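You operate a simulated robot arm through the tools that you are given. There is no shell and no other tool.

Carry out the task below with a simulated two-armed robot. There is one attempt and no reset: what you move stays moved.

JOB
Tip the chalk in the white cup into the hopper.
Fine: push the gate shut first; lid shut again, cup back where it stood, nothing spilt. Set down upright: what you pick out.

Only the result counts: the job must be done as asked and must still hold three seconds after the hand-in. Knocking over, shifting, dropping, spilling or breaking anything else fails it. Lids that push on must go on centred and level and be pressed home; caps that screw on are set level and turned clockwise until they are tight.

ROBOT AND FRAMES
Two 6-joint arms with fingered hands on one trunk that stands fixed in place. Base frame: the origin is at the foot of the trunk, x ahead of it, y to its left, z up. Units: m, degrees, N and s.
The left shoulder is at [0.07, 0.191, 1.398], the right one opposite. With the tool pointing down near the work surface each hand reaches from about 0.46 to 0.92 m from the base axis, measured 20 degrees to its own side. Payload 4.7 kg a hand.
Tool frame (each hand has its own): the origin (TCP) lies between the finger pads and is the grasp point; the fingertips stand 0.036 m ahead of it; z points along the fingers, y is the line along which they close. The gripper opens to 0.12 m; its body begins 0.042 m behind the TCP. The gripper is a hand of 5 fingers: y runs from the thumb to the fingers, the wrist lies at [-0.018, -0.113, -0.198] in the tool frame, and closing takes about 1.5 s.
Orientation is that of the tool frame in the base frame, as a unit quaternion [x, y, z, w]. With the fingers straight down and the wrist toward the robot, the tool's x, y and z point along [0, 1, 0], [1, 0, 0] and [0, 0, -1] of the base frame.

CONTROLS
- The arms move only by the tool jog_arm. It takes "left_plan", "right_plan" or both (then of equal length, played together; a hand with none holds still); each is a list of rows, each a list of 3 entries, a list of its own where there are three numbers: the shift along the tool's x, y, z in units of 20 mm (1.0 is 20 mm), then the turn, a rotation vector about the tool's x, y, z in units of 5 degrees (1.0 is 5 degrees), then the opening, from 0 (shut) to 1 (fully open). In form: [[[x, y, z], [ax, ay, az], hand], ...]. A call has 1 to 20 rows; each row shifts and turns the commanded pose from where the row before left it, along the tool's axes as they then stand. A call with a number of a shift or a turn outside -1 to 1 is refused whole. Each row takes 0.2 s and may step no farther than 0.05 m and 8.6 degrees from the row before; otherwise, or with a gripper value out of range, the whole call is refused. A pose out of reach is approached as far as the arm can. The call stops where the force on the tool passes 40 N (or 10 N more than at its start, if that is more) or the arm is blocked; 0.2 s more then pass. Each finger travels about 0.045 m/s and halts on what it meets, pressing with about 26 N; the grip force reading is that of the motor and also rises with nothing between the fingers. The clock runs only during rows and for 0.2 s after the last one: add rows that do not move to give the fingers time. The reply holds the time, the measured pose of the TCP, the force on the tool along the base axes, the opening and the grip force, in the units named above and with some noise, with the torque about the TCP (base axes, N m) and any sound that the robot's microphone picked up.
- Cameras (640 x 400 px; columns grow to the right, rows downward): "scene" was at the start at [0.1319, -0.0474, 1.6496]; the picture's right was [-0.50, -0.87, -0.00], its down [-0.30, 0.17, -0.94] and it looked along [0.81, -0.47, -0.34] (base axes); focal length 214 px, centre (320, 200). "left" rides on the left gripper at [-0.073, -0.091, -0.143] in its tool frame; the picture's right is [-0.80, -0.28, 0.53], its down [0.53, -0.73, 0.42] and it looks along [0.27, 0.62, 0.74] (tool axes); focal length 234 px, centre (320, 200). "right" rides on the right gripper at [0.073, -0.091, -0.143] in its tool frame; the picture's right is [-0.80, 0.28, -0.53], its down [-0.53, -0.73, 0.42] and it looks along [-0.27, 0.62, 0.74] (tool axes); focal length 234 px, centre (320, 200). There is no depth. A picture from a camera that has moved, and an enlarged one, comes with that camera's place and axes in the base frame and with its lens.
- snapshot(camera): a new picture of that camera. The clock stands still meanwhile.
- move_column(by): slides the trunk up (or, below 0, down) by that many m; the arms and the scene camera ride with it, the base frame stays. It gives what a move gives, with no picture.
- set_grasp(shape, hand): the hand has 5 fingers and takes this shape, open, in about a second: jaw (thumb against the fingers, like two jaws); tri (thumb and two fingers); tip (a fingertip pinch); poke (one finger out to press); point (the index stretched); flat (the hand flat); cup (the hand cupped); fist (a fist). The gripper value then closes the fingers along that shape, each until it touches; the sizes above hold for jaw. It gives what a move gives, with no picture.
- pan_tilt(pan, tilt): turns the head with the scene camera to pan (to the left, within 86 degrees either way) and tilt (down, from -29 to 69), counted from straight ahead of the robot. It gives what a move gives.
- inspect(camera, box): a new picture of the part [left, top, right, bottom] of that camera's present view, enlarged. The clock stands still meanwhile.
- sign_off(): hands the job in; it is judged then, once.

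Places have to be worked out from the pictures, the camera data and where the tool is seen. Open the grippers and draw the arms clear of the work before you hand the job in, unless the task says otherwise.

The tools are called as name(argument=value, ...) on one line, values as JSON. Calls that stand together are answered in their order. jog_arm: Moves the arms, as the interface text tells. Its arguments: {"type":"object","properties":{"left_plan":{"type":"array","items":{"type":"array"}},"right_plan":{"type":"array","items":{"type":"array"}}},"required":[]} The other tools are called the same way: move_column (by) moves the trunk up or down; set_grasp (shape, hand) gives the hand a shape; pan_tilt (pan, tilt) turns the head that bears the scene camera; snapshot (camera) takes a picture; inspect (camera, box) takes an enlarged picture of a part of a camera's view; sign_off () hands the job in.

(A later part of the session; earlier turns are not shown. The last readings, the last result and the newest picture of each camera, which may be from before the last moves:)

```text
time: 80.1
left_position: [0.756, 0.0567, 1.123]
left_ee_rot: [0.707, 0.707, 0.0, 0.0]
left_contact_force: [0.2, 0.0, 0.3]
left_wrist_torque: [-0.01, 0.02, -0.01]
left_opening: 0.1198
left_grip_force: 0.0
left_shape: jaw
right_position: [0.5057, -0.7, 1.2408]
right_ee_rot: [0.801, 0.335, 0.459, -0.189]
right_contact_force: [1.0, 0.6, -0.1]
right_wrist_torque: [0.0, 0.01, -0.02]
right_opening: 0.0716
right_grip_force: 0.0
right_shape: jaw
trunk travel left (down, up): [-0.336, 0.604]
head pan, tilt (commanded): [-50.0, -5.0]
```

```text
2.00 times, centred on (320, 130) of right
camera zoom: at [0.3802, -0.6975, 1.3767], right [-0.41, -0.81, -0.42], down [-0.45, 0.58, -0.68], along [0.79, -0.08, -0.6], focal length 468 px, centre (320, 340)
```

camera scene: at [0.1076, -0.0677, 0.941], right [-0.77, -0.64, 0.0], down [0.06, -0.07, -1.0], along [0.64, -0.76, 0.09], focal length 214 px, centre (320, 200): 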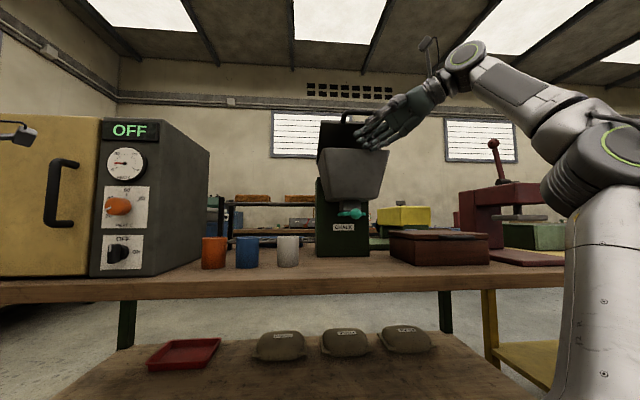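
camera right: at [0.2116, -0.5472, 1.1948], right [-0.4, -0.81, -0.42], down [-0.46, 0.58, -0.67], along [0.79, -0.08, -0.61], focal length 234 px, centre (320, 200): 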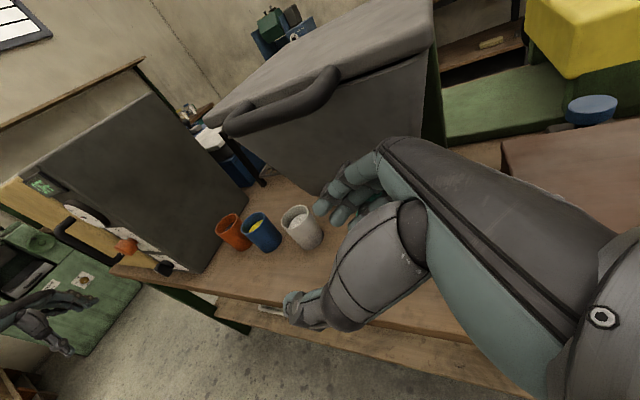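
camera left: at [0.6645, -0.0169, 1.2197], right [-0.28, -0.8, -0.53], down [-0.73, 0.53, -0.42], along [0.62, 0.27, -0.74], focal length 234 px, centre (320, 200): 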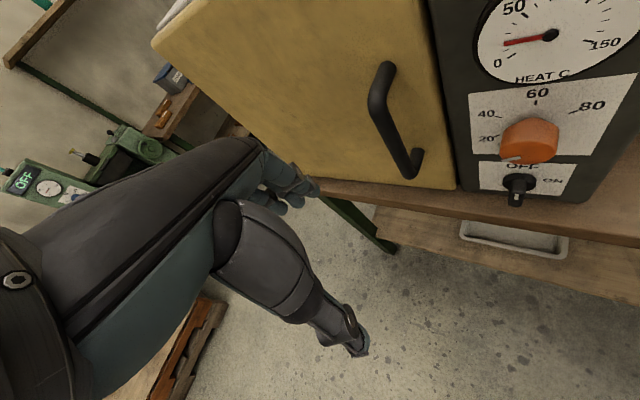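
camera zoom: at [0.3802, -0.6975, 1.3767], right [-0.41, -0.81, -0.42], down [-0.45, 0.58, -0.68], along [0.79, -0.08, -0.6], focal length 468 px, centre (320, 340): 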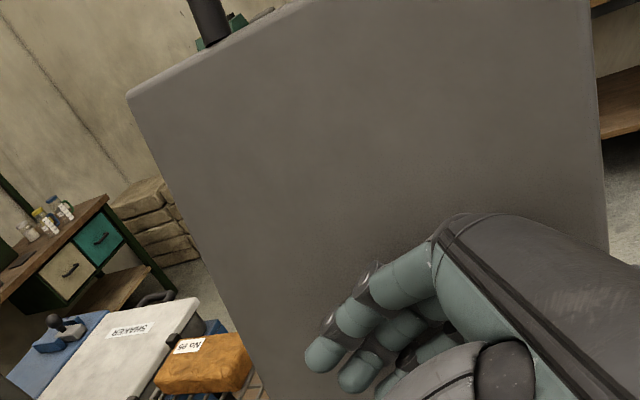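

The lid seems to stay by itself. I retract another 60 mm and look again.

jog_arm(right_plan=[[[0, -1, 0], [0, 0, 0], 0.6], [[0, -1, 0], [0, 0, 0], 0.6], [[0, -1, 0], [0, 0, 0], 0.6], [[0, 0, 0], [0, 0, 0], 0.6], [[0, 0, 0], [0, 0, 0], 0.6], [[0, 0, 0], [0, 0, 0], 0.6]])

inspect(camera="scene", box=[280, 40, 520, 220])

snapshot(camera="right")

```text
time: 81.5
left_position: [0.7564, 0.0559, 1.1218]
left_ee_rot: [0.708, 0.707, 0.0, -0.001]
left_contact_force: [0.1, 0.6, -0.2]
left_wrist_torque: [0.0, -0.01, -0.01]
left_opening: 0.1197
left_grip_force: 0.0
left_shape: jaw
right_position: [0.4631, -0.6565, 1.2395]
right_ee_rot: [0.802, 0.335, 0.457, -0.189]
right_contact_force: [0.0, -0.3, -0.1]
right_wrist_torque: [-0.02, 0.03, 0.0]
right_opening: 0.0717
right_grip_force: 0.0
right_shape: jaw
trunk travel left (down, up): [-0.336, 0.604]
head pan, tilt (commanded): [-50.0, -5.0]
```

```text
2.22 times, centred on (400, 130) of scene
camera zoom: at [0.1076, -0.0675, 1.151], right [-0.77, -0.64, 0.0], down [0.06, -0.07, -1.0], along [0.64, -0.76, 0.09], focal length 477 px, centre (142, 356)
```

zoom: 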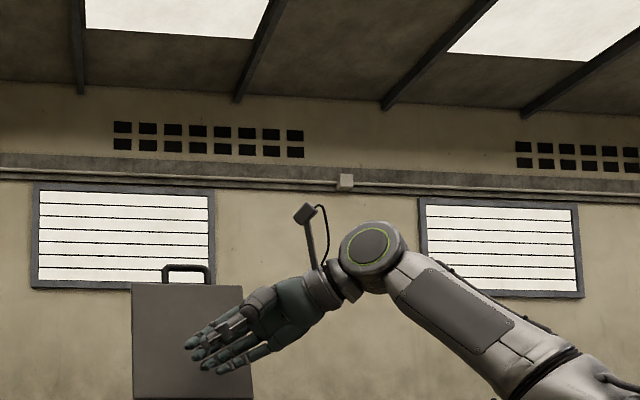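

```text
taken
camera right: at [0.3394, -0.6541, 1.3754], right [-0.41, -0.81, -0.42], down [-0.45, 0.58, -0.68], along [0.79, -0.08, -0.6], focal length 234 px, centre (320, 200)
```

right: 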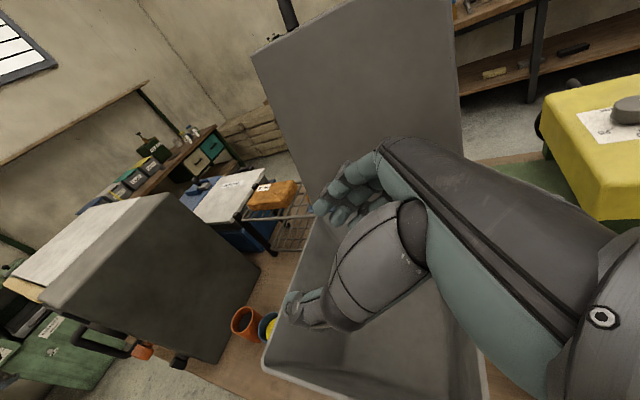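

The lid stays open on its own. I draw the right hand back out from over the hopper.

jog_arm(right_plan=[[[0, -1, 0], [0, 0, 0], 0.6], [[0, -1, 0], [0, 0, 0], 0.6], [[0, -1, 0], [0, 0, 0], 0.6], [[0, -1, 0], [0, 0, 0], 0.6], [[0, -1, 0], [0, 0, 0], 0.6], [[0, -1, 0], [0, 0, 0], 0.6], [[0, -1, 0], [0, 0, 0], 0.6]])

move_column(by=0.3)

pan_tilt(pan=-45, tilt=45)

snapshot(camera="scene")

snapshot(camera="right")

```text
time: 83.1
left_position: [0.7555, 0.0564, 1.1215]
left_ee_rot: [0.708, 0.706, 0.0, 0.0]
left_contact_force: [0.9, 0.8, -0.2]
left_wrist_torque: [-0.02, -0.02, 0.03]
left_opening: 0.1194
left_grip_force: 0.0
left_shape: jaw
right_position: [0.3974, -0.5616, 1.2573]
right_ee_rot: [0.802, 0.335, 0.458, -0.189]
right_contact_force: [-0.2, 0.3, -0.2]
right_wrist_torque: [-0.06, -0.02, -0.04]
right_opening: 0.0717
right_grip_force: 0.0
right_shape: jaw
right hand out of reach, approached as far as the arm can: row 2, 3, 4, 5, 6, 7
trunk travel left (down, up): [-0.336, 0.604]
head pan, tilt (commanded): [-50.0, -5.0]
```

```text
time: 86.1
left_position: [0.7557, 0.0552, 1.4219]
left_ee_rot: [0.708, 0.706, -0.001, -0.001]
left_contact_force: [-0.4, 0.3, -0.4]
left_wrist_torque: [-0.05, 0.01, 0.04]
left_opening: 0.1199
left_grip_force: 0.1
left_shape: jaw
right_position: [0.3996, -0.5617, 1.5564]
right_ee_rot: [0.802, 0.336, 0.457, -0.189]
right_contact_force: [-0.4, -0.6, 0.3]
right_wrist_torque: [-0.03, 0.05, 0.0]
right_opening: 0.0717
right_grip_force: 0.0
right_shape: jaw
trunk travel left (down, up): [-0.636, 0.304]
head pan, tilt (commanded): [-50.0, -5.0]
```

```text
time: 87.2
left_position: [0.7569, 0.0548, 1.4214]
left_ee_rot: [0.707, 0.707, -0.001, 0.0]
left_contact_force: [-0.3, -0.3, 0.4]
left_wrist_torque: [0.01, 0.02, 0.03]
left_opening: 0.1197
left_grip_force: 0.0
left_shape: jaw
right_position: [0.3985, -0.5633, 1.5558]
right_ee_rot: [0.801, 0.336, 0.457, -0.189]
right_contact_force: [0.4, -0.3, 0.2]
right_wrist_torque: [-0.01, 0.02, 0.02]
right_opening: 0.0716
right_grip_force: 0.1
right_shape: jaw
trunk travel left (down, up): [-0.636, 0.304]
head pan, tilt (commanded): [-45.0, 45.0]
```

```text
taken
camera scene: at [0.1088, -0.0582, 1.3724], right [-0.71, -0.71, 0.0], down [-0.5, 0.5, -0.71], along [0.5, -0.5, -0.71], focal length 214 px, centre (320, 200)
```

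scene: 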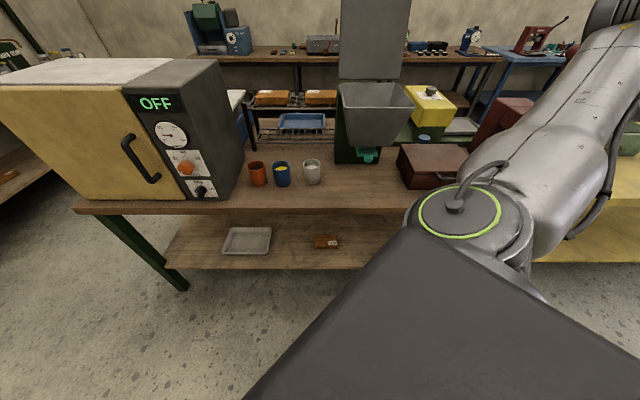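

```text
taken
camera right: at [0.274, -0.5599, 1.692], right [-0.41, -0.81, -0.42], down [-0.45, 0.58, -0.68], along [0.79, -0.08, -0.6], focal length 234 px, centre (320, 200)
```

right: 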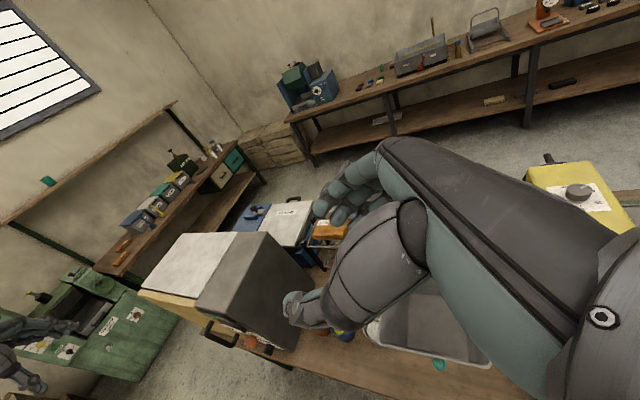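

Good overhead view now. I zoom in on the open hopper and the cups to see inside and refine positions.

inspect(camera="scene", box=[230, 60, 440, 200])

inspect(camera="scene", box=[270, 130, 350, 190])

inspect(camera="scene", box=[320, 60, 430, 180])

```text
2.86 times, centred on (335, 130) of scene
camera zoom: at [0.1088, -0.0582, 1.3724], right [-0.71, -0.71, 0.0], down [-0.5, 0.5, -0.71], along [0.5, -0.5, -0.71], focal length 613 px, centre (277, 400)
```

zoom: 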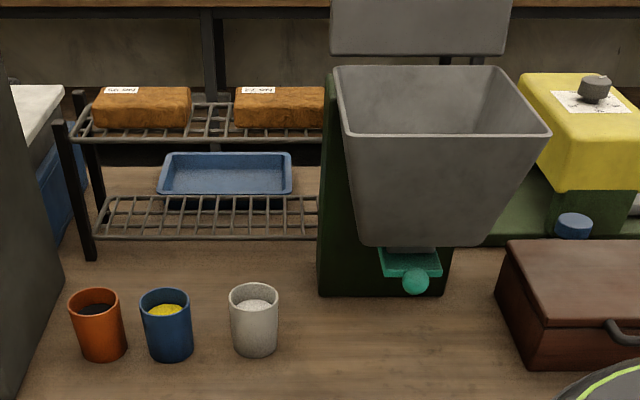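

```text
6.67 times, centred on (310, 160) of scene
camera zoom: at [0.1088, -0.0582, 1.3724], right [-0.71, -0.71, 0.0], down [-0.5, 0.5, -0.71], along [0.5, -0.5, -0.71], focal length 1430 px, centre (387, 467)
```

zoom: 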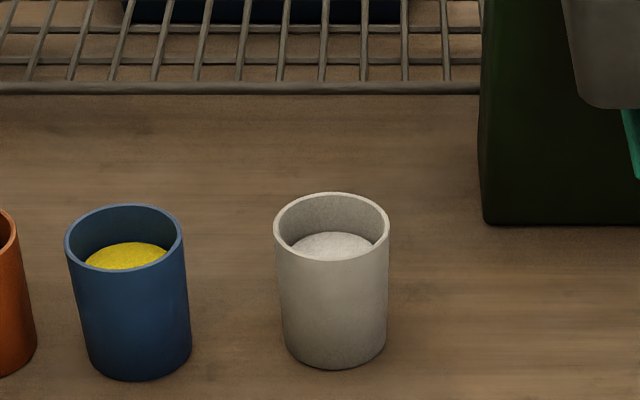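

```text
3.33 times, centred on (375, 120) of scene
camera zoom: at [0.1088, -0.0582, 1.3724], right [-0.71, -0.71, 0.0], down [-0.5, 0.5, -0.71], along [0.5, -0.5, -0.71], focal length 715 px, centre (137, 467)
```

zoom: 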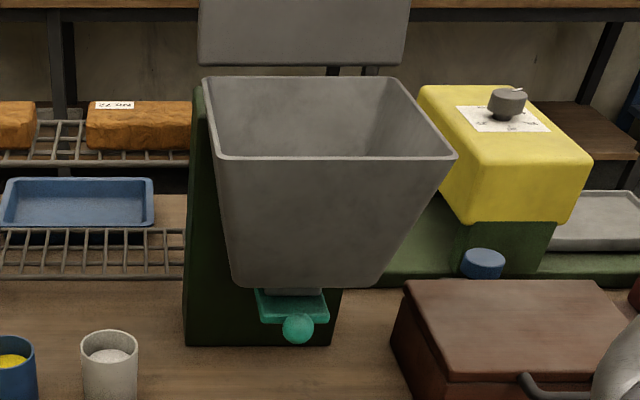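

The hopper is empty inside with a 0.2 × 0.2 m opening (D 0.72–0.92, R 0.03–0.23, rim z≈1.13); the white cup stands at D≈0.814, R≈-0.068, rim z≈0.877. High above everything, I turn the right hand 90° about the vertical so its fingers point outward with thumb side up, the grip pose for the cup.

jog_arm(right_plan=[[[0, 0, 0], [-0.86, 0, 0.512], 0.6], [[0, 0, 0], [-0.86, 0, 0.512], 0.6], [[0, 0, 0], [-0.86, 0, 0.512], 0.6], [[0, 0, 0], [-0.86, 0, 0.512], 0.6], [[0, 0, 0], [-0.86, 0, 0.512], 0.6], [[0, 0, 0], [-0.86, 0, 0.512], 0.6], [[0, 0, 0], [-0.86, 0, 0.512], 0.6], [[0, 0, 0], [-0.86, 0, 0.512], 0.6], [[0, 0, 0], [-0.86, 0, 0.512], 0.6], [[0, 0, 0], [-0.86, 0, 0.512], 0.6], [[0, 0, 0], [-0.86, 0, 0.512], 0.6], [[0, 0, 0], [-0.86, 0, 0.512], 0.6], [[0, 0, 0], [-0.86, 0, 0.512], 0.6], [[0, 0, 0], [-0.86, 0, 0.512], 0.6], [[0, 0, 0], [-0.86, 0, 0.512], 0.6], [[0, 0, 0], [-0.86, 0, 0.512], 0.6], [[0, 0, 0], [-0.86, 0, 0.512], 0.6], [[0, 0, 0], [-0.86, 0, 0.512], 0.6]])

snapshot(camera="right")

```text
time: 91.0
left_position: [0.7568, 0.0563, 1.4215]
left_ee_rot: [0.707, 0.707, 0.0, -0.001]
left_contact_force: [-0.1, 0.0, 0.2]
left_wrist_torque: [-0.02, 0.02, 0.03]
left_opening: 0.1195
left_grip_force: 0.0
left_shape: jaw
right_position: [0.3566, -0.6375, 1.4994]
right_ee_rot: [0.802, -0.332, 0.459, 0.188]
right_contact_force: [-0.2, 0.7, -0.2]
right_wrist_torque: [-0.01, 0.0, 0.0]
right_opening: 0.0716
right_grip_force: 0.0
right_shape: jaw
right hand out of reach, approached as far as the arm can: row 11, 12, 13, 14, 15, 16, 17, 18
trunk travel left (down, up): [-0.636, 0.304]
head pan, tilt (commanded): [-45.0, 45.0]
```

```text
taken
camera right: at [0.361, -0.5129, 1.6355], right [-0.81, 0.41, -0.43], down [0.58, 0.45, -0.67], along [-0.08, -0.79, -0.61], focal length 234 px, centre (320, 200)
```

right: 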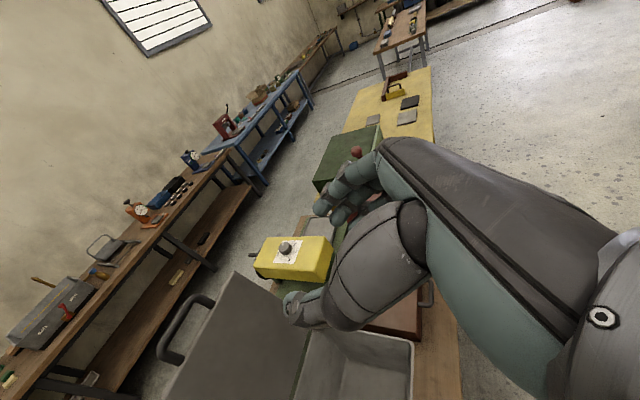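

The hand now points outward (30° down) but drifted 8 cm right to stay in reach. I look at the arm's fold to understand its limits before choosing the pouring path.

pan_tilt(pan=-75, tilt=-5)

snapshot(camera="scene")

snapshot(camera="left")

```text
time: 92.2
left_position: [0.7557, 0.0558, 1.4213]
left_ee_rot: [0.708, 0.706, 0.0, -0.001]
left_contact_force: [-0.5, 0.4, -0.8]
left_wrist_torque: [0.03, 0.0, -0.01]
left_opening: 0.1196
left_grip_force: 0.0
left_shape: jaw
right_position: [0.3568, -0.6376, 1.4999]
right_ee_rot: [0.804, -0.331, 0.458, 0.187]
right_contact_force: [0.9, 0.0, -0.5]
right_wrist_torque: [0.02, -0.01, 0.02]
right_opening: 0.0714
right_grip_force: 0.1
right_shape: jaw
trunk travel left (down, up): [-0.636, 0.304]
head pan, tilt (commanded): [-75.0, -5.0]
```

```text
taken
camera scene: at [0.0741, -0.0851, 1.451], right [-0.97, -0.26, 0.0], down [0.02, -0.08, -1.0], along [0.26, -0.96, 0.09], focal length 214 px, centre (320, 200)
```

scene: 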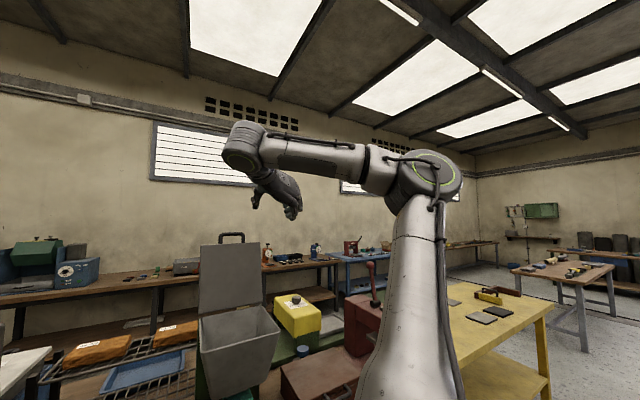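

```text
taken
camera left: at [0.6649, -0.017, 1.5644], right [-0.28, -0.8, -0.53], down [-0.73, 0.53, -0.42], along [0.62, 0.27, -0.74], focal length 234 px, centre (320, 200)
```

left: 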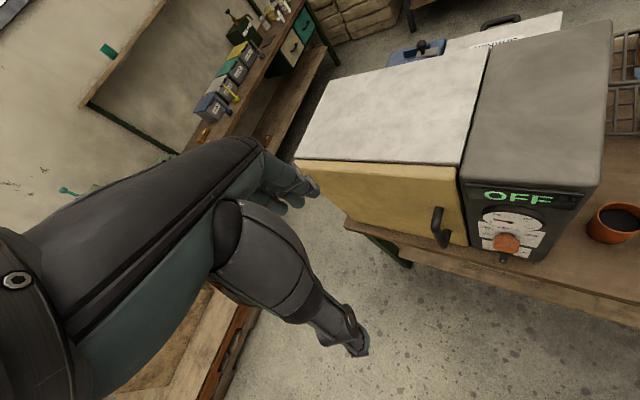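

Working through the geometry, the arm is comfortable when the hand's direction roughly follows the arm's plane; for the cup that means fingers pointing about 45° left of straight outward. I turn the hand back 45° about the vertical, still high in the air.

jog_arm(right_plan=[[[0, 0, 0], [0.861, 0, -0.507], 0.6], [[0, 0, 0], [0.861, 0, -0.507], 0.6], [[0, 0, 0], [0.861, 0, -0.507], 0.6], [[0, 0, 0], [0.861, 0, -0.507], 0.6], [[0, 0, 0], [0.861, 0, -0.507], 0.7], [[0, 0, 0], [0.861, 0, -0.507], 0.8], [[0, 0, 0], [0.861, 0, -0.507], 0.85], [[0, 0, 0], [0.861, 0, -0.507], 0.85], [[0, 0, 0], [0.861, 0, -0.507], 0.85]])

```text
time: 94.2
left_position: [0.7556, 0.0553, 1.4215]
left_ee_rot: [0.708, 0.707, 0.0, -0.001]
left_contact_force: [0.2, -0.6, 0.5]
left_wrist_torque: [0.01, 0.02, -0.02]
left_opening: 0.1197
left_grip_force: 0.2
left_shape: jaw
right_position: [0.3679, -0.6248, 1.5222]
right_ee_rot: [0.868, 0.001, 0.496, -0.002]
right_contact_force: [-0.5, 0.0, -0.5]
right_wrist_torque: [0.01, -0.01, 0.0]
right_opening: 0.102
right_grip_force: 0.0
right_shape: jaw
right hand out of reach, approached as far as the arm can: row 7, 8, 9
trunk travel left (down, up): [-0.636, 0.304]
head pan, tilt (commanded): [-75.0, -5.0]
```

The orientation is now neat: fingers point along base +x, 30° down, closing along y. I move over above the white cup at (0.624, -0.528), staying high at z≈1.42.

jog_arm(right_plan=[[[0.157, -0.346, 0.968], [0, 0, 0], 0.85], [[0.157, -0.346, 0.968], [0, 0, 0], 0.85], [[0.157, -0.346, 0.968], [0, 0, 0], 0.85], [[0.157, -0.346, 0.968], [0, 0, 0], 0.85], [[0.157, -0.346, 0.968], [0, 0, 0], 0.85], [[0.157, -0.346, 0.968], [0, 0, 0], 0.85], [[0.157, -0.346, 0.968], [0, 0, 0], 0.85], [[0.157, -0.346, 0.968], [0, 0, 0], 0.85], [[0.157, -0.346, 0.968], [0, 0, 0], 0.85], [[0.157, -0.346, 0.968], [0, 0, 0], 0.85], [[0.157, -0.346, 0.968], [0, 0, 0], 0.85], [[0.157, -0.346, 0.968], [0, 0, 0], 0.85], [[0.157, -0.346, 0.968], [0, 0, 0], 0.85], [[0.157, -0.346, 0.968], [0, 0, 0], 0.85]])

snapshot(camera="right")

pan_tilt(pan=-45, tilt=30)

snapshot(camera="scene")

```text
time: 97.2
left_position: [0.7581, 0.0557, 1.4206]
left_ee_rot: [0.708, 0.706, 0.0, 0.0]
left_contact_force: [-0.4, -0.5, 0.0]
left_wrist_torque: [-0.02, 0.01, -0.01]
left_opening: 0.1197
left_grip_force: 0.1
left_shape: jaw
right_position: [0.5838, -0.5656, 1.3994]
right_ee_rot: [0.868, 0.001, 0.497, -0.003]
right_contact_force: [-0.1, -1.0, -0.7]
right_wrist_torque: [0.02, 0.0, 0.0]
right_opening: 0.1019
right_grip_force: 0.1
right_shape: jaw
right hand out of reach, approached as far as the arm can: row 10, 11, 12, 13, 14
trunk travel left (down, up): [-0.636, 0.304]
head pan, tilt (commanded): [-75.0, -5.0]
```

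```text
taken
camera right: at [0.4977, -0.4758, 1.5348], right [-0.86, -0.28, -0.43], down [0.09, 0.74, -0.67], along [0.5, -0.62, -0.6], focal length 234 px, centre (320, 200)
```

right: 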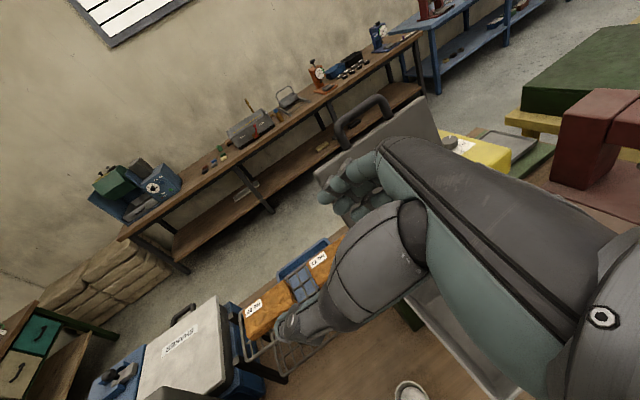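

```text
time: 98.2
left_position: [0.757, 0.0555, 1.4217]
left_ee_rot: [0.708, 0.706, -0.001, -0.001]
left_contact_force: [-0.9, -0.4, 0.8]
left_wrist_torque: [-0.01, -0.01, 0.01]
left_opening: 0.1198
left_grip_force: 0.2
left_shape: jaw
right_position: [0.5837, -0.5648, 1.3983]
right_ee_rot: [0.868, 0.003, 0.496, -0.002]
right_contact_force: [0.3, -0.7, 0.0]
right_wrist_torque: [-0.04, -0.01, -0.01]
right_opening: 0.102
right_grip_force: 0.1
right_shape: jaw
trunk travel left (down, up): [-0.636, 0.304]
head pan, tilt (commanded): [-45.0, 30.0]
```

```text
taken
camera scene: at [0.1153, -0.0646, 1.395], right [-0.71, -0.71, 0.0], down [-0.35, 0.35, -0.87], along [0.61, -0.61, -0.5], focal length 214 px, centre (320, 200)
```

scene: 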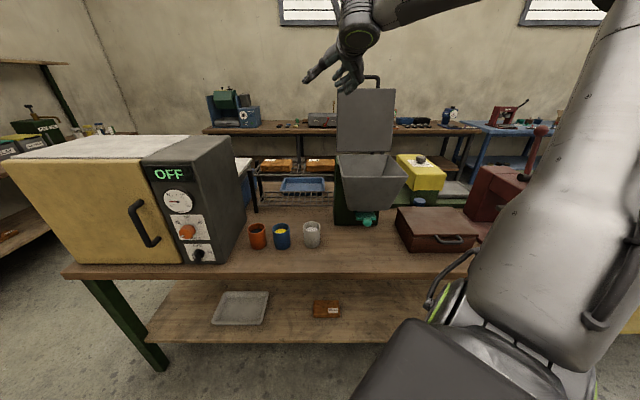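

The hand stopped short at (0.584, -0.565, 1.40). I look at the arm posture again to see what holds it.

pan_tilt(pan=-70, tilt=-20)

snapshot(camera="scene")

```text
time: 99.4
left_position: [0.757, 0.0557, 1.422]
left_ee_rot: [0.708, 0.706, -0.001, 0.0]
left_contact_force: [-0.3, -0.5, 0.0]
left_wrist_torque: [0.02, -0.03, 0.0]
left_opening: 0.1196
left_grip_force: 0.1
left_shape: jaw
right_position: [0.5834, -0.5651, 1.3991]
right_ee_rot: [0.867, 0.002, 0.498, -0.002]
right_contact_force: [-0.2, -0.2, -0.1]
right_wrist_torque: [0.02, -0.02, 0.04]
right_opening: 0.1017
right_grip_force: 0.0
right_shape: jaw
trunk travel left (down, up): [-0.636, 0.304]
head pan, tilt (commanded): [-70.0, -20.0]
```

```text
taken
camera scene: at [0.0774, -0.0721, 1.4725], right [-0.94, -0.34, 0.0], down [0.12, -0.32, -0.94], along [0.32, -0.88, 0.34], focal length 214 px, centre (320, 200)
```

scene: 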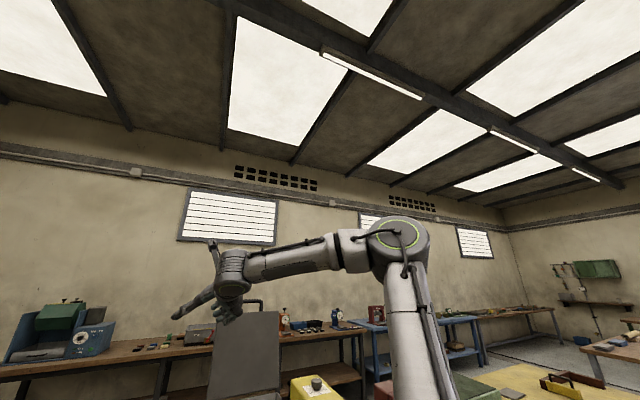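

The arm's proper working posture is with the wrist below the shoulder, so I switch to that: raise the trunk fully back to its start height, then reach outward over the bench before coming down.

move_column(by=0.246)

jog_arm(right_plan=[[[0, 0, 1], [0, 0, 0], 0.85], [[0, 0, 1], [0, 0, 0], 0.85], [[0, 0, 1], [0, 0, 0], 0.85], [[0, 0, 1], [0, 0, 0], 0.85], [[0, 0, 1], [0, 0, 0], 0.85], [[0, 0, 1], [0, 0, 0], 0.85], [[0, 0, 1], [0, 0, 0], 0.85], [[0, 0, 1], [0, 0, 0], 0.85], [[0, 0, 1], [0, 0, 0], 0.85], [[0, 0, 1], [0, 0, 0], 0.85], [[0, 0, 1], [0, 0, 0], 0.85], [[0, 0, 1], [0, 0, 0], 0.85]])

pan_tilt(pan=-45, tilt=20)

snapshot(camera="scene")

```text
time: 102.0
left_position: [0.7568, 0.0559, 1.668]
left_ee_rot: [0.708, 0.706, 0.0, -0.001]
left_contact_force: [1.0, 0.1, 0.0]
left_wrist_torque: [0.01, 0.02, 0.04]
left_opening: 0.1198
left_grip_force: 0.1
left_shape: jaw
right_position: [0.5832, -0.5656, 1.6449]
right_ee_rot: [0.868, 0.002, 0.497, -0.002]
right_contact_force: [-0.1, 0.9, 0.0]
right_wrist_torque: [0.0, -0.02, 0.02]
right_opening: 0.102
right_grip_force: 0.1
right_shape: jaw
trunk travel left (down, up): [-0.882, 0.058]
head pan, tilt (commanded): [-70.0, -20.0]
```

```text
time: 104.6
left_position: [0.757, 0.0547, 1.6667]
left_ee_rot: [0.708, 0.707, -0.001, -0.001]
left_contact_force: [0.1, -0.7, -1.1]
left_wrist_torque: [0.01, 0.02, 0.03]
left_opening: 0.1199
left_grip_force: 0.1
left_shape: jaw
right_position: [0.676, -0.6548, 1.5266]
right_ee_rot: [0.869, 0.002, 0.494, -0.003]
right_contact_force: [0.4, 0.9, -0.6]
right_wrist_torque: [-0.01, 0.02, 0.0]
right_opening: 0.1021
right_grip_force: 0.2
right_shape: jaw
right hand out of reach, approached as far as the arm can: row 1, 2, 3, 4, 5, 6, 7, 8, 9, 10, 11, 12
trunk travel left (down, up): [-0.882, 0.058]
head pan, tilt (commanded): [-70.0, -20.0]
```

```text
time: 105.6
left_position: [0.7571, 0.0551, 1.6674]
left_ee_rot: [0.708, 0.707, 0.0, 0.0]
left_contact_force: [-0.7, -0.2, 0.5]
left_wrist_torque: [-0.02, -0.01, 0.01]
left_opening: 0.1197
left_grip_force: 0.0
left_shape: jaw
right_position: [0.6751, -0.654, 1.5274]
right_ee_rot: [0.87, 0.002, 0.493, -0.004]
right_contact_force: [1.1, -1.3, 0.0]
right_wrist_torque: [-0.03, 0.02, -0.02]
right_opening: 0.1017
right_grip_force: 0.1
right_shape: jaw
trunk travel left (down, up): [-0.882, 0.058]
head pan, tilt (commanded): [-45.0, 20.0]
```

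```text
taken
camera scene: at [0.1171, -0.0663, 1.6571], right [-0.71, -0.71, 0.0], down [-0.24, 0.24, -0.94], along [0.66, -0.67, -0.34], focal length 214 px, centre (320, 200)
```

scene: 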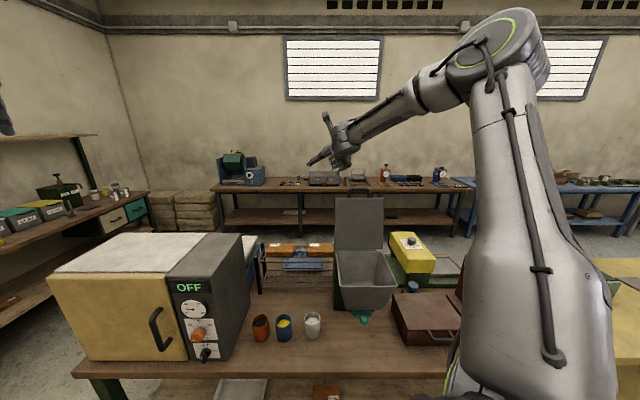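

The arm still resists going left in this thumb-up pose. The natural pose for it is fingers straight down with the wrist toward the robot, so I turn to that here in free air.

jog_arm(right_plan=[[[0, 0, 0], [0, -1, 0], 0.85], [[0, 0, 0], [0, -1, 0], 0.85], [[0, 0, 0], [0, -1, 0], 0.85], [[0, 0, 0], [0, -1, 0], 0.85], [[0, 0, 0], [0, -1, 0], 0.85], [[0, 0, 0], [0, -1, 0], 0.85], [[0, 0, 0], [0, -1, 0], 0.85], [[0, 0, 0], [0, -1, 0], 0.85], [[0, 0, 0], [0, -1, 0], 0.85], [[0, 0, 0], [0, -1, 0], 0.85], [[0, 0, 0], [0, -1, 0], 0.85], [[0, 0, 0], [0, -1, 0], 0.85], [[0, 0, 0], [0, 0, -1], 0.85], [[0, 0, 0], [0, 0, -1], 0.85], [[0, 0, 0], [0, 0, -1], 0.85], [[0, 0, 0], [0, 0, -1], 0.85], [[0, 0, 0], [0, 0, -1], 0.85], [[0, 0, 0], [0, 0, -1], 0.85], [[0, 0, 0], [0, 0, -1], 0.85], [[0, 0, 0], [0, 0, -1], 0.85]])

snapshot(camera="scene")

```text
time: 109.8
left_position: [0.7549, 0.0541, 1.667]
left_ee_rot: [0.708, 0.707, 0.001, 0.0]
left_contact_force: [0.2, -0.3, 0.8]
left_wrist_torque: [0.04, 0.01, 0.02]
left_opening: 0.1199
left_grip_force: 0.1
left_shape: jaw
right_position: [0.5273, -0.7167, 1.4934]
right_ee_rot: [0.939, 0.345, -0.003, -0.002]
right_contact_force: [-0.6, 0.2, 1.1]
right_wrist_torque: [0.02, 0.01, -0.01]
right_opening: 0.102
right_grip_force: 0.0
right_shape: jaw
right hand out of reach, approached as far as the arm can: row 1, 2, 3, 4, 5, 6, 7, 8, 9, 10, 11, 12
trunk travel left (down, up): [-0.882, 0.058]
head pan, tilt (commanded): [-45.0, 20.0]
```

```text
taken
camera scene: at [0.1168, -0.0673, 1.657], right [-0.71, -0.71, 0.0], down [-0.24, 0.24, -0.94], along [0.66, -0.66, -0.34], focal length 214 px, centre (320, 200)
```

scene: 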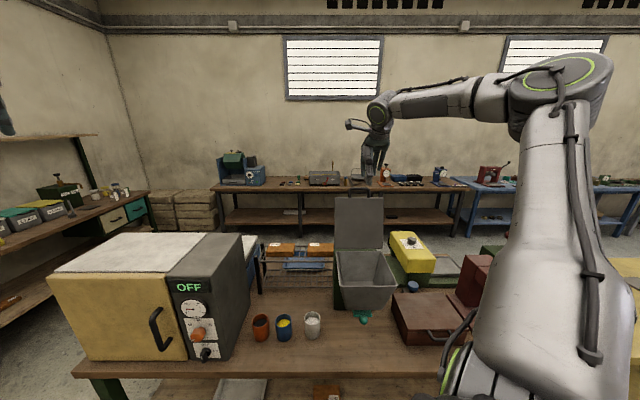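

Tool-down with the wrist toward the robot now; hand at (0.527, -0.717, 1.49), above the hopper and clear of the lid top. I test moving left 0.14 m in this pose.

jog_arm(right_plan=[[[1, 0, 0], [0, 0, 0], 0.85], [[1, 0, 0], [0, 0, 0], 0.85], [[1, 0, 0], [0, 0, 0], 0.85], [[1, 0, 0], [0, 0, 0], 0.85], [[1, 0, 0], [0, 0, 0], 0.85], [[1, 0, 0], [0, 0, 0], 0.85], [[1, 0, 0], [0, 0, 0], 0.85]])

```text
time: 111.4
left_position: [0.7568, 0.0568, 1.6679]
left_ee_rot: [0.708, 0.706, -0.001, 0.0]
left_contact_force: [-0.4, 0.4, -0.1]
left_wrist_torque: [-0.02, -0.02, 0.02]
left_opening: 0.1197
left_grip_force: 0.1
left_shape: jaw
right_position: [0.5883, -0.6492, 1.4841]
right_ee_rot: [0.939, 0.344, -0.003, -0.003]
right_contact_force: [-0.5, 0.3, 0.1]
right_wrist_torque: [0.01, 0.03, -0.01]
right_opening: 0.1018
right_grip_force: 0.1
right_shape: jaw
right hand out of reach, approached as far as the arm can: row 5, 6, 7
trunk travel left (down, up): [-0.882, 0.058]
head pan, tilt (commanded): [-45.0, 20.0]
```

The left limit depends on height. I shift 70 mm toward the robot to stay clear of the open lid, then descend to z≈1.24 above the hopper's left edge and test there.

jog_arm(right_plan=[[[0, -1, 0], [0, 0, 0], 0.85], [[0, -1, 0], [0, 0, 0], 0.85], [[0, -1, 0], [0, 0, 0], 0.85], [[0, -0.5, 0.5], [0, 0, 0], 0.85], [[0, 0, 1], [0, 0, 0], 0.85], [[0, 0, 1], [0, 0, 0], 0.85], [[0, 0, 1], [0, 0, 0], 0.85], [[0, 0, 1], [0, 0, 0], 0.85], [[0, 0, 1], [0, 0, 0], 0.85], [[0, 0, 1], [0, 0, 0], 0.85], [[0, 0, 1], [0, 0, 0], 0.85], [[0, 0, 1], [0, 0, 0], 0.85], [[0, 0, 1], [0, 0, 0], 0.85], [[0, 0, 1], [0, 0, 0], 0.85], [[0, 0, 1], [0, 0, 0], 0.85]])

snapshot(camera="scene")

```text
time: 114.6
left_position: [0.7577, 0.055, 1.6673]
left_ee_rot: [0.708, 0.706, -0.001, -0.001]
left_contact_force: [-0.1, 0.5, 0.9]
left_wrist_torque: [-0.04, -0.03, 0.02]
left_opening: 0.1197
left_grip_force: 0.0
left_shape: jaw
right_position: [0.5409, -0.5948, 1.253]
right_ee_rot: [0.939, 0.345, -0.004, -0.002]
right_contact_force: [0.3, 0.1, -0.1]
right_wrist_torque: [-0.02, -0.01, 0.02]
right_opening: 0.1017
right_grip_force: 0.1
right_shape: jaw
trunk travel left (down, up): [-0.882, 0.058]
head pan, tilt (commanded): [-45.0, 20.0]
```

```text
taken
camera scene: at [0.1184, -0.0666, 1.6569], right [-0.71, -0.71, 0.0], down [-0.24, 0.24, -0.94], along [0.66, -0.66, -0.34], focal length 214 px, centre (320, 200)
```

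scene: 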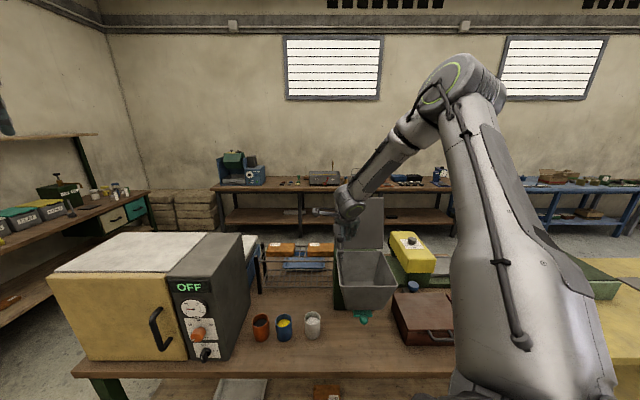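

It descended freely. Now I move left toward the cup (0.11 m) at this height.

jog_arm(right_plan=[[[1, 0, 0], [0, 0, 0], 0.85], [[1, 0, 0], [0, 0, 0], 0.85], [[1, 0, 0], [0, 0, 0], 0.85], [[1, 0, 0], [0, 0, 0], 0.85], [[1, 0, 0], [0, 0, 0], 0.85], [[0.3, 0, 0], [0, 0, 0], 0.85]])

snapshot(camera="right")

```text
time: 116.0
left_position: [0.7573, 0.0555, 1.6683]
left_ee_rot: [0.707, 0.707, -0.001, -0.001]
left_contact_force: [0.5, -0.2, 0.3]
left_wrist_torque: [0.0, 0.01, -0.02]
left_opening: 0.1198
left_grip_force: 0.1
left_shape: jaw
right_position: [0.5447, -0.5848, 1.2686]
right_ee_rot: [0.939, 0.344, -0.003, -0.003]
right_contact_force: [-0.2, 1.7, 0.4]
right_wrist_torque: [0.02, -0.01, 0.01]
right_opening: 0.1016
right_grip_force: 0.1
right_shape: jaw
right hand out of reach, approached as far as the arm can: row 1, 2, 3, 4, 5, 6
trunk travel left (down, up): [-0.882, 0.058]
head pan, tilt (commanded): [-45.0, 20.0]
```

```text
taken
camera right: at [0.543, -0.4698, 1.413], right [-0.43, -0.73, 0.53], down [-0.88, 0.22, -0.42], along [0.19, -0.64, -0.74], focal length 234 px, centre (320, 200)
```

right: 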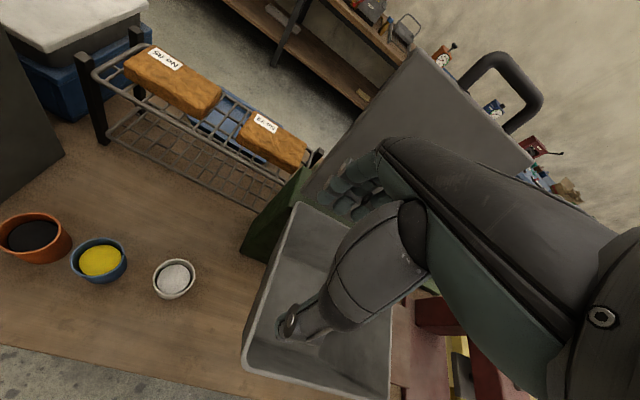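

The block to the left is a shoulder-turn limit: the wrist can't go left of about R=0.03. A pose with fingers pointing about 57° left and only 15° down keeps the wrist inside that limit while the fingers reach the cup. I go back up, away from the lid, to re-orient there.

jog_arm(right_plan=[[[-0.5, 0, -0.8], [0, 0, 0], 0.85], [[-0.5, 0, -0.8], [0, 0, 0], 0.85], [[-0.5, 0, -0.8], [0, 0, 0], 0.85], [[-0.5, 0, -0.8], [0, 0, 0], 0.85], [[0, 0, -1], [0, 0, 0], 0.85], [[0, 0, -1], [0, 0, 0], 0.85], [[0, 0, -1], [0, 0, 0], 0.85], [[0, 0, -1], [0, 0, 0], 0.85], [[0, 0, -1], [0, 0, 0], 0.85], [[0, 0, -1], [0, 0, 0], 0.85], [[0, 0, -1], [0, 0, 0], 0.85], [[0, 0, -1], [0, 0, 0], 0.85], [[0, 0, 0], [0, 0, 0.95], 0.85], [[0, 0, 0], [0, 0, 0.95], 0.85], [[0, 0, 0], [0, 0, 0.95], 0.85], [[0, 0, 0], [0, 0, 0.95], 0.85], [[0, 0, 0], [0, 0, 0.95], 0.85], [[0, 0, 0], [0, 0, 0.95], 0.85]])

jog_arm(right_plan=[[[0, 0, 0], [0, 1, 0], 0.85], [[0, 0, 0], [0, 1, 0], 0.85], [[0, 0, 0], [0, 1, 0], 0.85], [[0, 0, 0], [0, 1, 0], 0.85], [[0, 0, 0], [0, 1, 0], 0.85], [[0, 0, 0], [0, 1, 0], 0.85], [[0, 0, 0], [0, 1, 0], 0.85], [[0, 0, 0], [0, 1, 0], 0.85], [[0, 0, 0], [0, 1, 0], 0.85], [[0, 0, 0], [0, 1, 0], 0.85], [[0, 0, 0], [0, 1, 0], 0.85], [[0, 0, 0], [0, 1, 0], 0.85], [[0, 0, 0], [0, 1, 0], 0.85], [[0, 0, 0], [0, 1, 0], 0.85], [[0, 0, 0], [0, 1, 0], 0.85]])

snapshot(camera="scene")

```text
time: 119.8
left_position: [0.7561, 0.0554, 1.6684]
left_ee_rot: [0.708, 0.706, 0.0, 0.001]
left_contact_force: [-0.3, -0.1, -0.1]
left_wrist_torque: [-0.02, -0.01, 0.01]
left_opening: 0.1199
left_grip_force: 0.2
left_shape: jaw
right_position: [0.5051, -0.619, 1.4895]
right_ee_rot: [0.995, 0.103, -0.003, -0.001]
right_contact_force: [0.0, 0.0, -1.1]
right_wrist_torque: [-0.03, -0.02, 0.0]
right_opening: 0.1018
right_grip_force: 0.1
right_shape: jaw
right hand out of reach, approached as far as the arm can: row 17, 18
trunk travel left (down, up): [-0.882, 0.058]
head pan, tilt (commanded): [-45.0, 20.0]
```

```text
time: 123.0
left_position: [0.7572, 0.0547, 1.6671]
left_ee_rot: [0.706, 0.708, 0.0, 0.0]
left_contact_force: [1.3, -0.6, 0.6]
left_wrist_torque: [0.0, 0.03, 0.01]
left_opening: 0.1197
left_grip_force: 0.0
left_shape: jaw
right_position: [0.5492, -0.5091, 1.4667]
right_ee_rot: [0.791, 0.08, 0.604, -0.063]
right_contact_force: [0.3, -0.1, 0.9]
right_wrist_torque: [0.05, 0.0, -0.02]
right_opening: 0.1019
right_grip_force: 0.0
right_shape: jaw
right hand out of reach, approached as far as the arm can: row 6, 7, 8, 10, 11, 12, 13
trunk travel left (down, up): [-0.882, 0.058]
head pan, tilt (commanded): [-45.0, 20.0]
```

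```text
taken
camera scene: at [0.118, -0.0664, 1.657], right [-0.71, -0.71, 0.0], down [-0.24, 0.24, -0.94], along [0.66, -0.66, -0.34], focal length 214 px, centre (320, 200)
```

scene: 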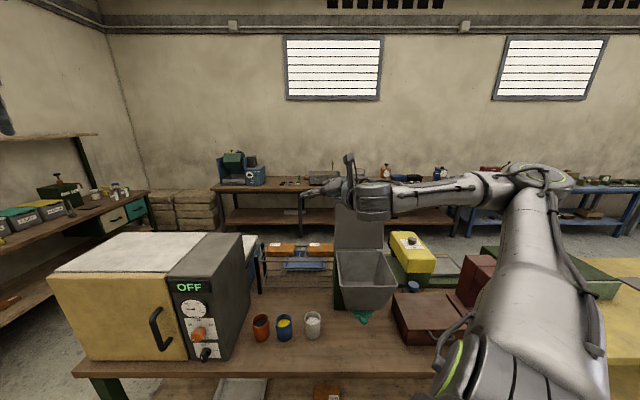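

Orientation is as wanted (fingers 57° left, 15° down). TCP is at D≈0.748, R≈-0.028, z≈1.467. I move it over the cup's position (D 0.814, R -0.068) at this height to test reach.

jog_arm(right_plan=[[[0.23, 0.416, 0.841], [0, 0, 0], 0.85], [[0.23, 0.416, 0.841], [0, 0, 0], 0.85], [[0.23, 0.416, 0.841], [0, 0, 0], 0.85], [[0.23, 0.416, 0.841], [0, 0, 0], 0.85]])

```text
time: 124.0
left_position: [0.7584, 0.055, 1.6658]
left_ee_rot: [0.708, 0.707, -0.001, -0.001]
left_contact_force: [-0.5, -0.6, -0.7]
left_wrist_torque: [-0.01, 0.04, 0.02]
left_opening: 0.1198
left_grip_force: 0.0
left_shape: jaw
right_position: [0.6246, -0.529, 1.4668]
right_ee_rot: [0.792, 0.081, 0.602, -0.063]
right_contact_force: [0.0, 0.7, -0.1]
right_wrist_torque: [0.0, -0.04, 0.0]
right_opening: 0.1019
right_grip_force: 0.0
right_shape: jaw
trunk travel left (down, up): [-0.882, 0.058]
head pan, tilt (commanded): [-45.0, 20.0]
```

That works without any limit: TCP is right above the cup at z≈1.467, so a straight trunk descent will reach it. The hopper's front-left rim corner would foul the hand on the way down, so I test stepping back 0.11 m first.

jog_arm(right_plan=[[[-0.146, -0.836, -0.531], [0, 0, 0], 0.85], [[-0.146, -0.836, -0.531], [0, 0, 0], 0.85], [[-0.146, -0.836, -0.531], [0, 0, 0], 0.85], [[-0.146, -0.836, -0.531], [0, 0, 0], 0.85], [[-0.146, -0.836, -0.531], [0, 0, 0], 0.85], [[-0.073, -0.418, -0.265], [0, 0, 0], 0.85]])

snapshot(camera="right")

```text
time: 125.4
left_position: [0.7579, 0.0547, 1.6676]
left_ee_rot: [0.708, 0.707, -0.001, 0.0]
left_contact_force: [0.2, -0.4, -0.9]
left_wrist_torque: [-0.04, -0.02, 0.01]
left_opening: 0.1199
left_grip_force: 0.0
left_shape: jaw
right_position: [0.5622, -0.4673, 1.4709]
right_ee_rot: [0.792, 0.081, 0.602, -0.064]
right_contact_force: [-0.3, 0.1, 0.0]
right_wrist_torque: [0.01, -0.01, 0.01]
right_opening: 0.1018
right_grip_force: 0.0
right_shape: jaw
right hand out of reach, approached as far as the arm can: row 5, 6
trunk travel left (down, up): [-0.882, 0.058]
head pan, tilt (commanded): [-45.0, 20.0]
```

```text
taken
camera right: at [0.4284, -0.4027, 1.5797], right [-0.65, -0.42, -0.64], down [0.11, 0.77, -0.62], along [0.75, -0.48, -0.46], focal length 234 px, centre (320, 200)
```

right: 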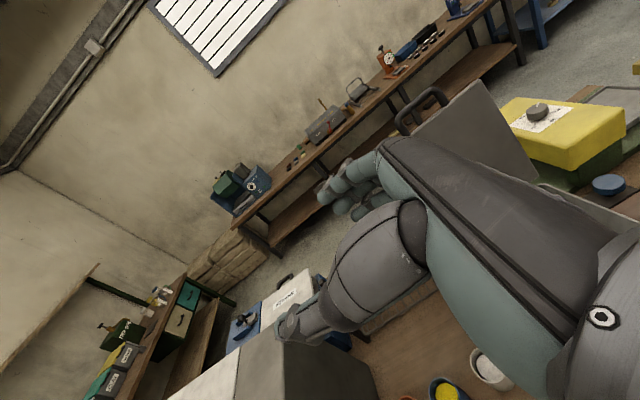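

The hand is at D≈0.728, R≈-0.067 and the estimated clearance to the hopper's corner is small, so I lower the trunk in stages and check.

move_column(by=-0.2)

pan_tilt(pan=-45, tilt=35)

snapshot(camera="scene")

inspect(camera="scene", box=[240, 60, 460, 220])

snapshot(camera="right")

```text
time: 127.6
left_position: [0.7551, 0.0555, 1.4681]
left_ee_rot: [0.708, 0.706, 0.0, 0.001]
left_contact_force: [0.4, -0.1, 0.0]
left_wrist_torque: [0.01, 0.0, -0.01]
left_opening: 0.1196
left_grip_force: 0.0
left_shape: jaw
right_position: [0.5619, -0.4664, 1.2704]
right_ee_rot: [0.792, 0.08, 0.602, -0.064]
right_contact_force: [0.1, 0.3, 0.1]
right_wrist_torque: [-0.05, -0.01, -0.03]
right_opening: 0.1018
right_grip_force: 0.1
right_shape: jaw
trunk travel left (down, up): [-0.682, 0.258]
head pan, tilt (commanded): [-45.0, 20.0]
```

```text
time: 128.4
left_position: [0.7574, 0.056, 1.4675]
left_ee_rot: [0.708, 0.706, -0.001, -0.001]
left_contact_force: [-1.6, 0.3, 0.3]
left_wrist_torque: [0.02, -0.01, 0.0]
left_opening: 0.1196
left_grip_force: 0.1
left_shape: jaw
right_position: [0.5616, -0.4668, 1.2703]
right_ee_rot: [0.792, 0.081, 0.601, -0.063]
right_contact_force: [0.0, 1.0, 0.8]
right_wrist_torque: [0.0, 0.0, 0.02]
right_opening: 0.1022
right_grip_force: 0.1
right_shape: jaw
trunk travel left (down, up): [-0.682, 0.258]
head pan, tilt (commanded): [-45.0, 35.0]
```

```text
taken
camera scene: at [0.1137, -0.0629, 1.4332], right [-0.71, -0.71, 0.0], down [-0.41, 0.41, -0.82], along [0.58, -0.58, -0.57], focal length 214 px, centre (320, 200)
```

scene: 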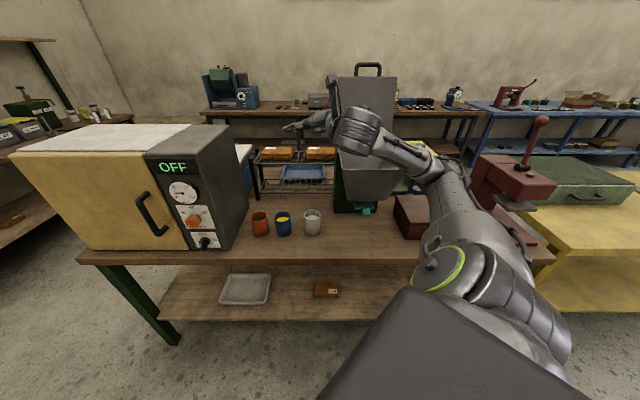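

```text
2.50 times, centred on (350, 140) of scene
camera zoom: at [0.1137, -0.0629, 1.4332], right [-0.71, -0.71, 0.0], down [-0.41, 0.41, -0.82], along [0.58, -0.58, -0.57], focal length 536 px, centre (245, 350)
```

zoom: 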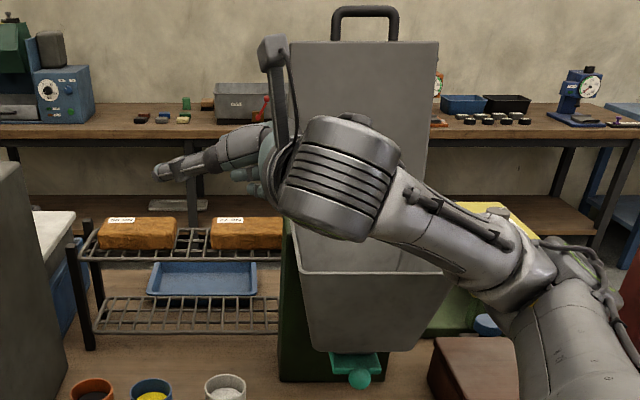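

```text
taken
camera right: at [0.4279, -0.4023, 1.38], right [-0.65, -0.42, -0.64], down [0.11, 0.77, -0.62], along [0.75, -0.47, -0.46], focal length 234 px, centre (320, 200)
```

right: 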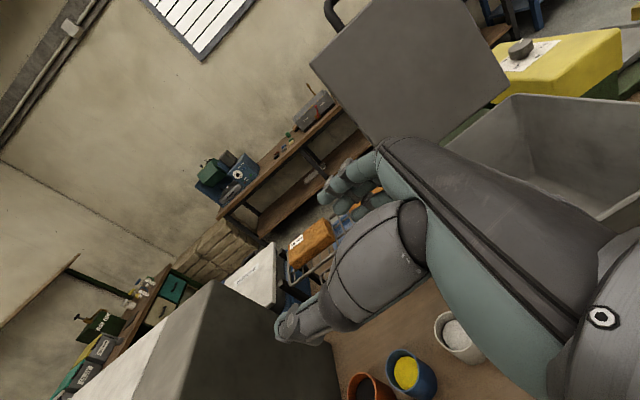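

The wrist joint is well in front of the hopper, but the back of the hand would pass within about 1 cm of its corner. I swing the hand 15° farther left about the wrist before descending, which widens the gap a lot.

jog_arm(right_plan=[[[0.1, -0.93, 0.37], [0.9656, 0, -0.264], 0.85], [[0.1, -0.93, 0.37], [0.9656, 0, -0.264], 0.85], [[0.1, -0.93, 0.37], [0.9656, 0, -0.264], 0.85]])

move_column(by=-0.12)

inspect(camera="scene", box=[240, 60, 460, 220])

snapshot(camera="right")

```text
time: 129.2
left_position: [0.7575, 0.0559, 1.4674]
left_ee_rot: [0.708, 0.706, -0.001, 0.001]
left_contact_force: [-0.7, -0.6, 0.3]
left_wrist_torque: [0.03, 0.0, 0.01]
left_opening: 0.1199
left_grip_force: 0.1
left_shape: jaw
right_position: [0.5703, -0.4105, 1.2719]
right_ee_rot: [0.773, 0.185, 0.589, -0.144]
right_contact_force: [-0.7, -0.1, -0.6]
right_wrist_torque: [0.02, -0.01, 0.02]
right_opening: 0.1018
right_grip_force: 0.0
right_shape: jaw
right hand out of reach, approached as far as the arm can: row 3
trunk travel left (down, up): [-0.682, 0.258]
head pan, tilt (commanded): [-45.0, 35.0]
```

```text
time: 130.7
left_position: [0.7562, 0.0567, 1.3482]
left_ee_rot: [0.708, 0.707, 0.0, 0.0]
left_contact_force: [0.7, -0.3, 0.6]
left_wrist_torque: [-0.04, -0.06, 0.0]
left_opening: 0.1198
left_grip_force: 0.0
left_shape: jaw
right_position: [0.57, -0.4109, 1.1525]
right_ee_rot: [0.774, 0.184, 0.589, -0.142]
right_contact_force: [-0.4, 0.8, -0.6]
right_wrist_torque: [0.01, -0.02, 0.0]
right_opening: 0.1018
right_grip_force: 0.1
right_shape: jaw
trunk travel left (down, up): [-0.562, 0.378]
head pan, tilt (commanded): [-45.0, 35.0]
```

```text
2.50 times, centred on (350, 140) of scene
camera zoom: at [0.1134, -0.0627, 1.3132], right [-0.71, -0.71, 0.0], down [-0.41, 0.41, -0.82], along [0.58, -0.58, -0.57], focal length 536 px, centre (245, 350)
```

zoom: 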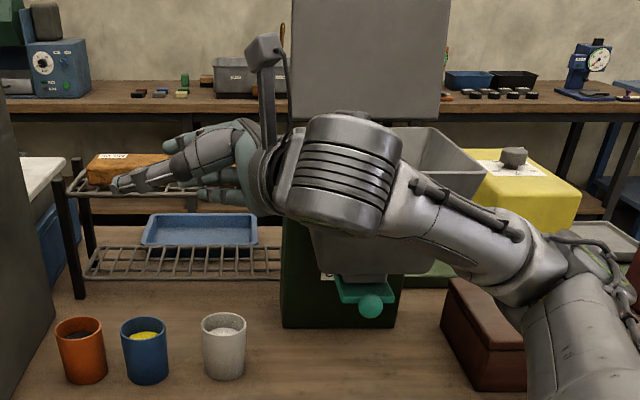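

```text
taken
camera right: at [0.4245, -0.384, 1.2614], right [-0.52, -0.57, -0.64], down [-0.09, 0.78, -0.62], along [0.85, -0.26, -0.46], focal length 234 px, centre (320, 200)
```

right: 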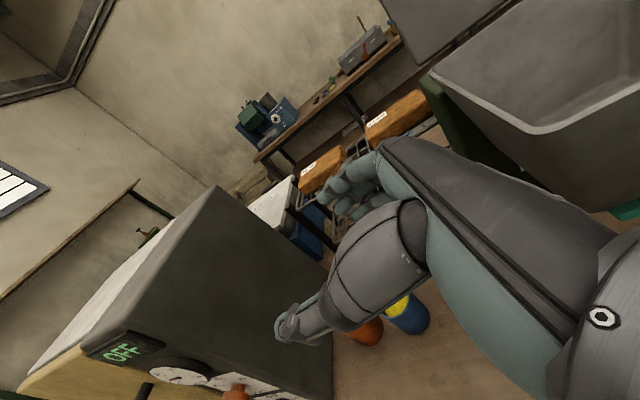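

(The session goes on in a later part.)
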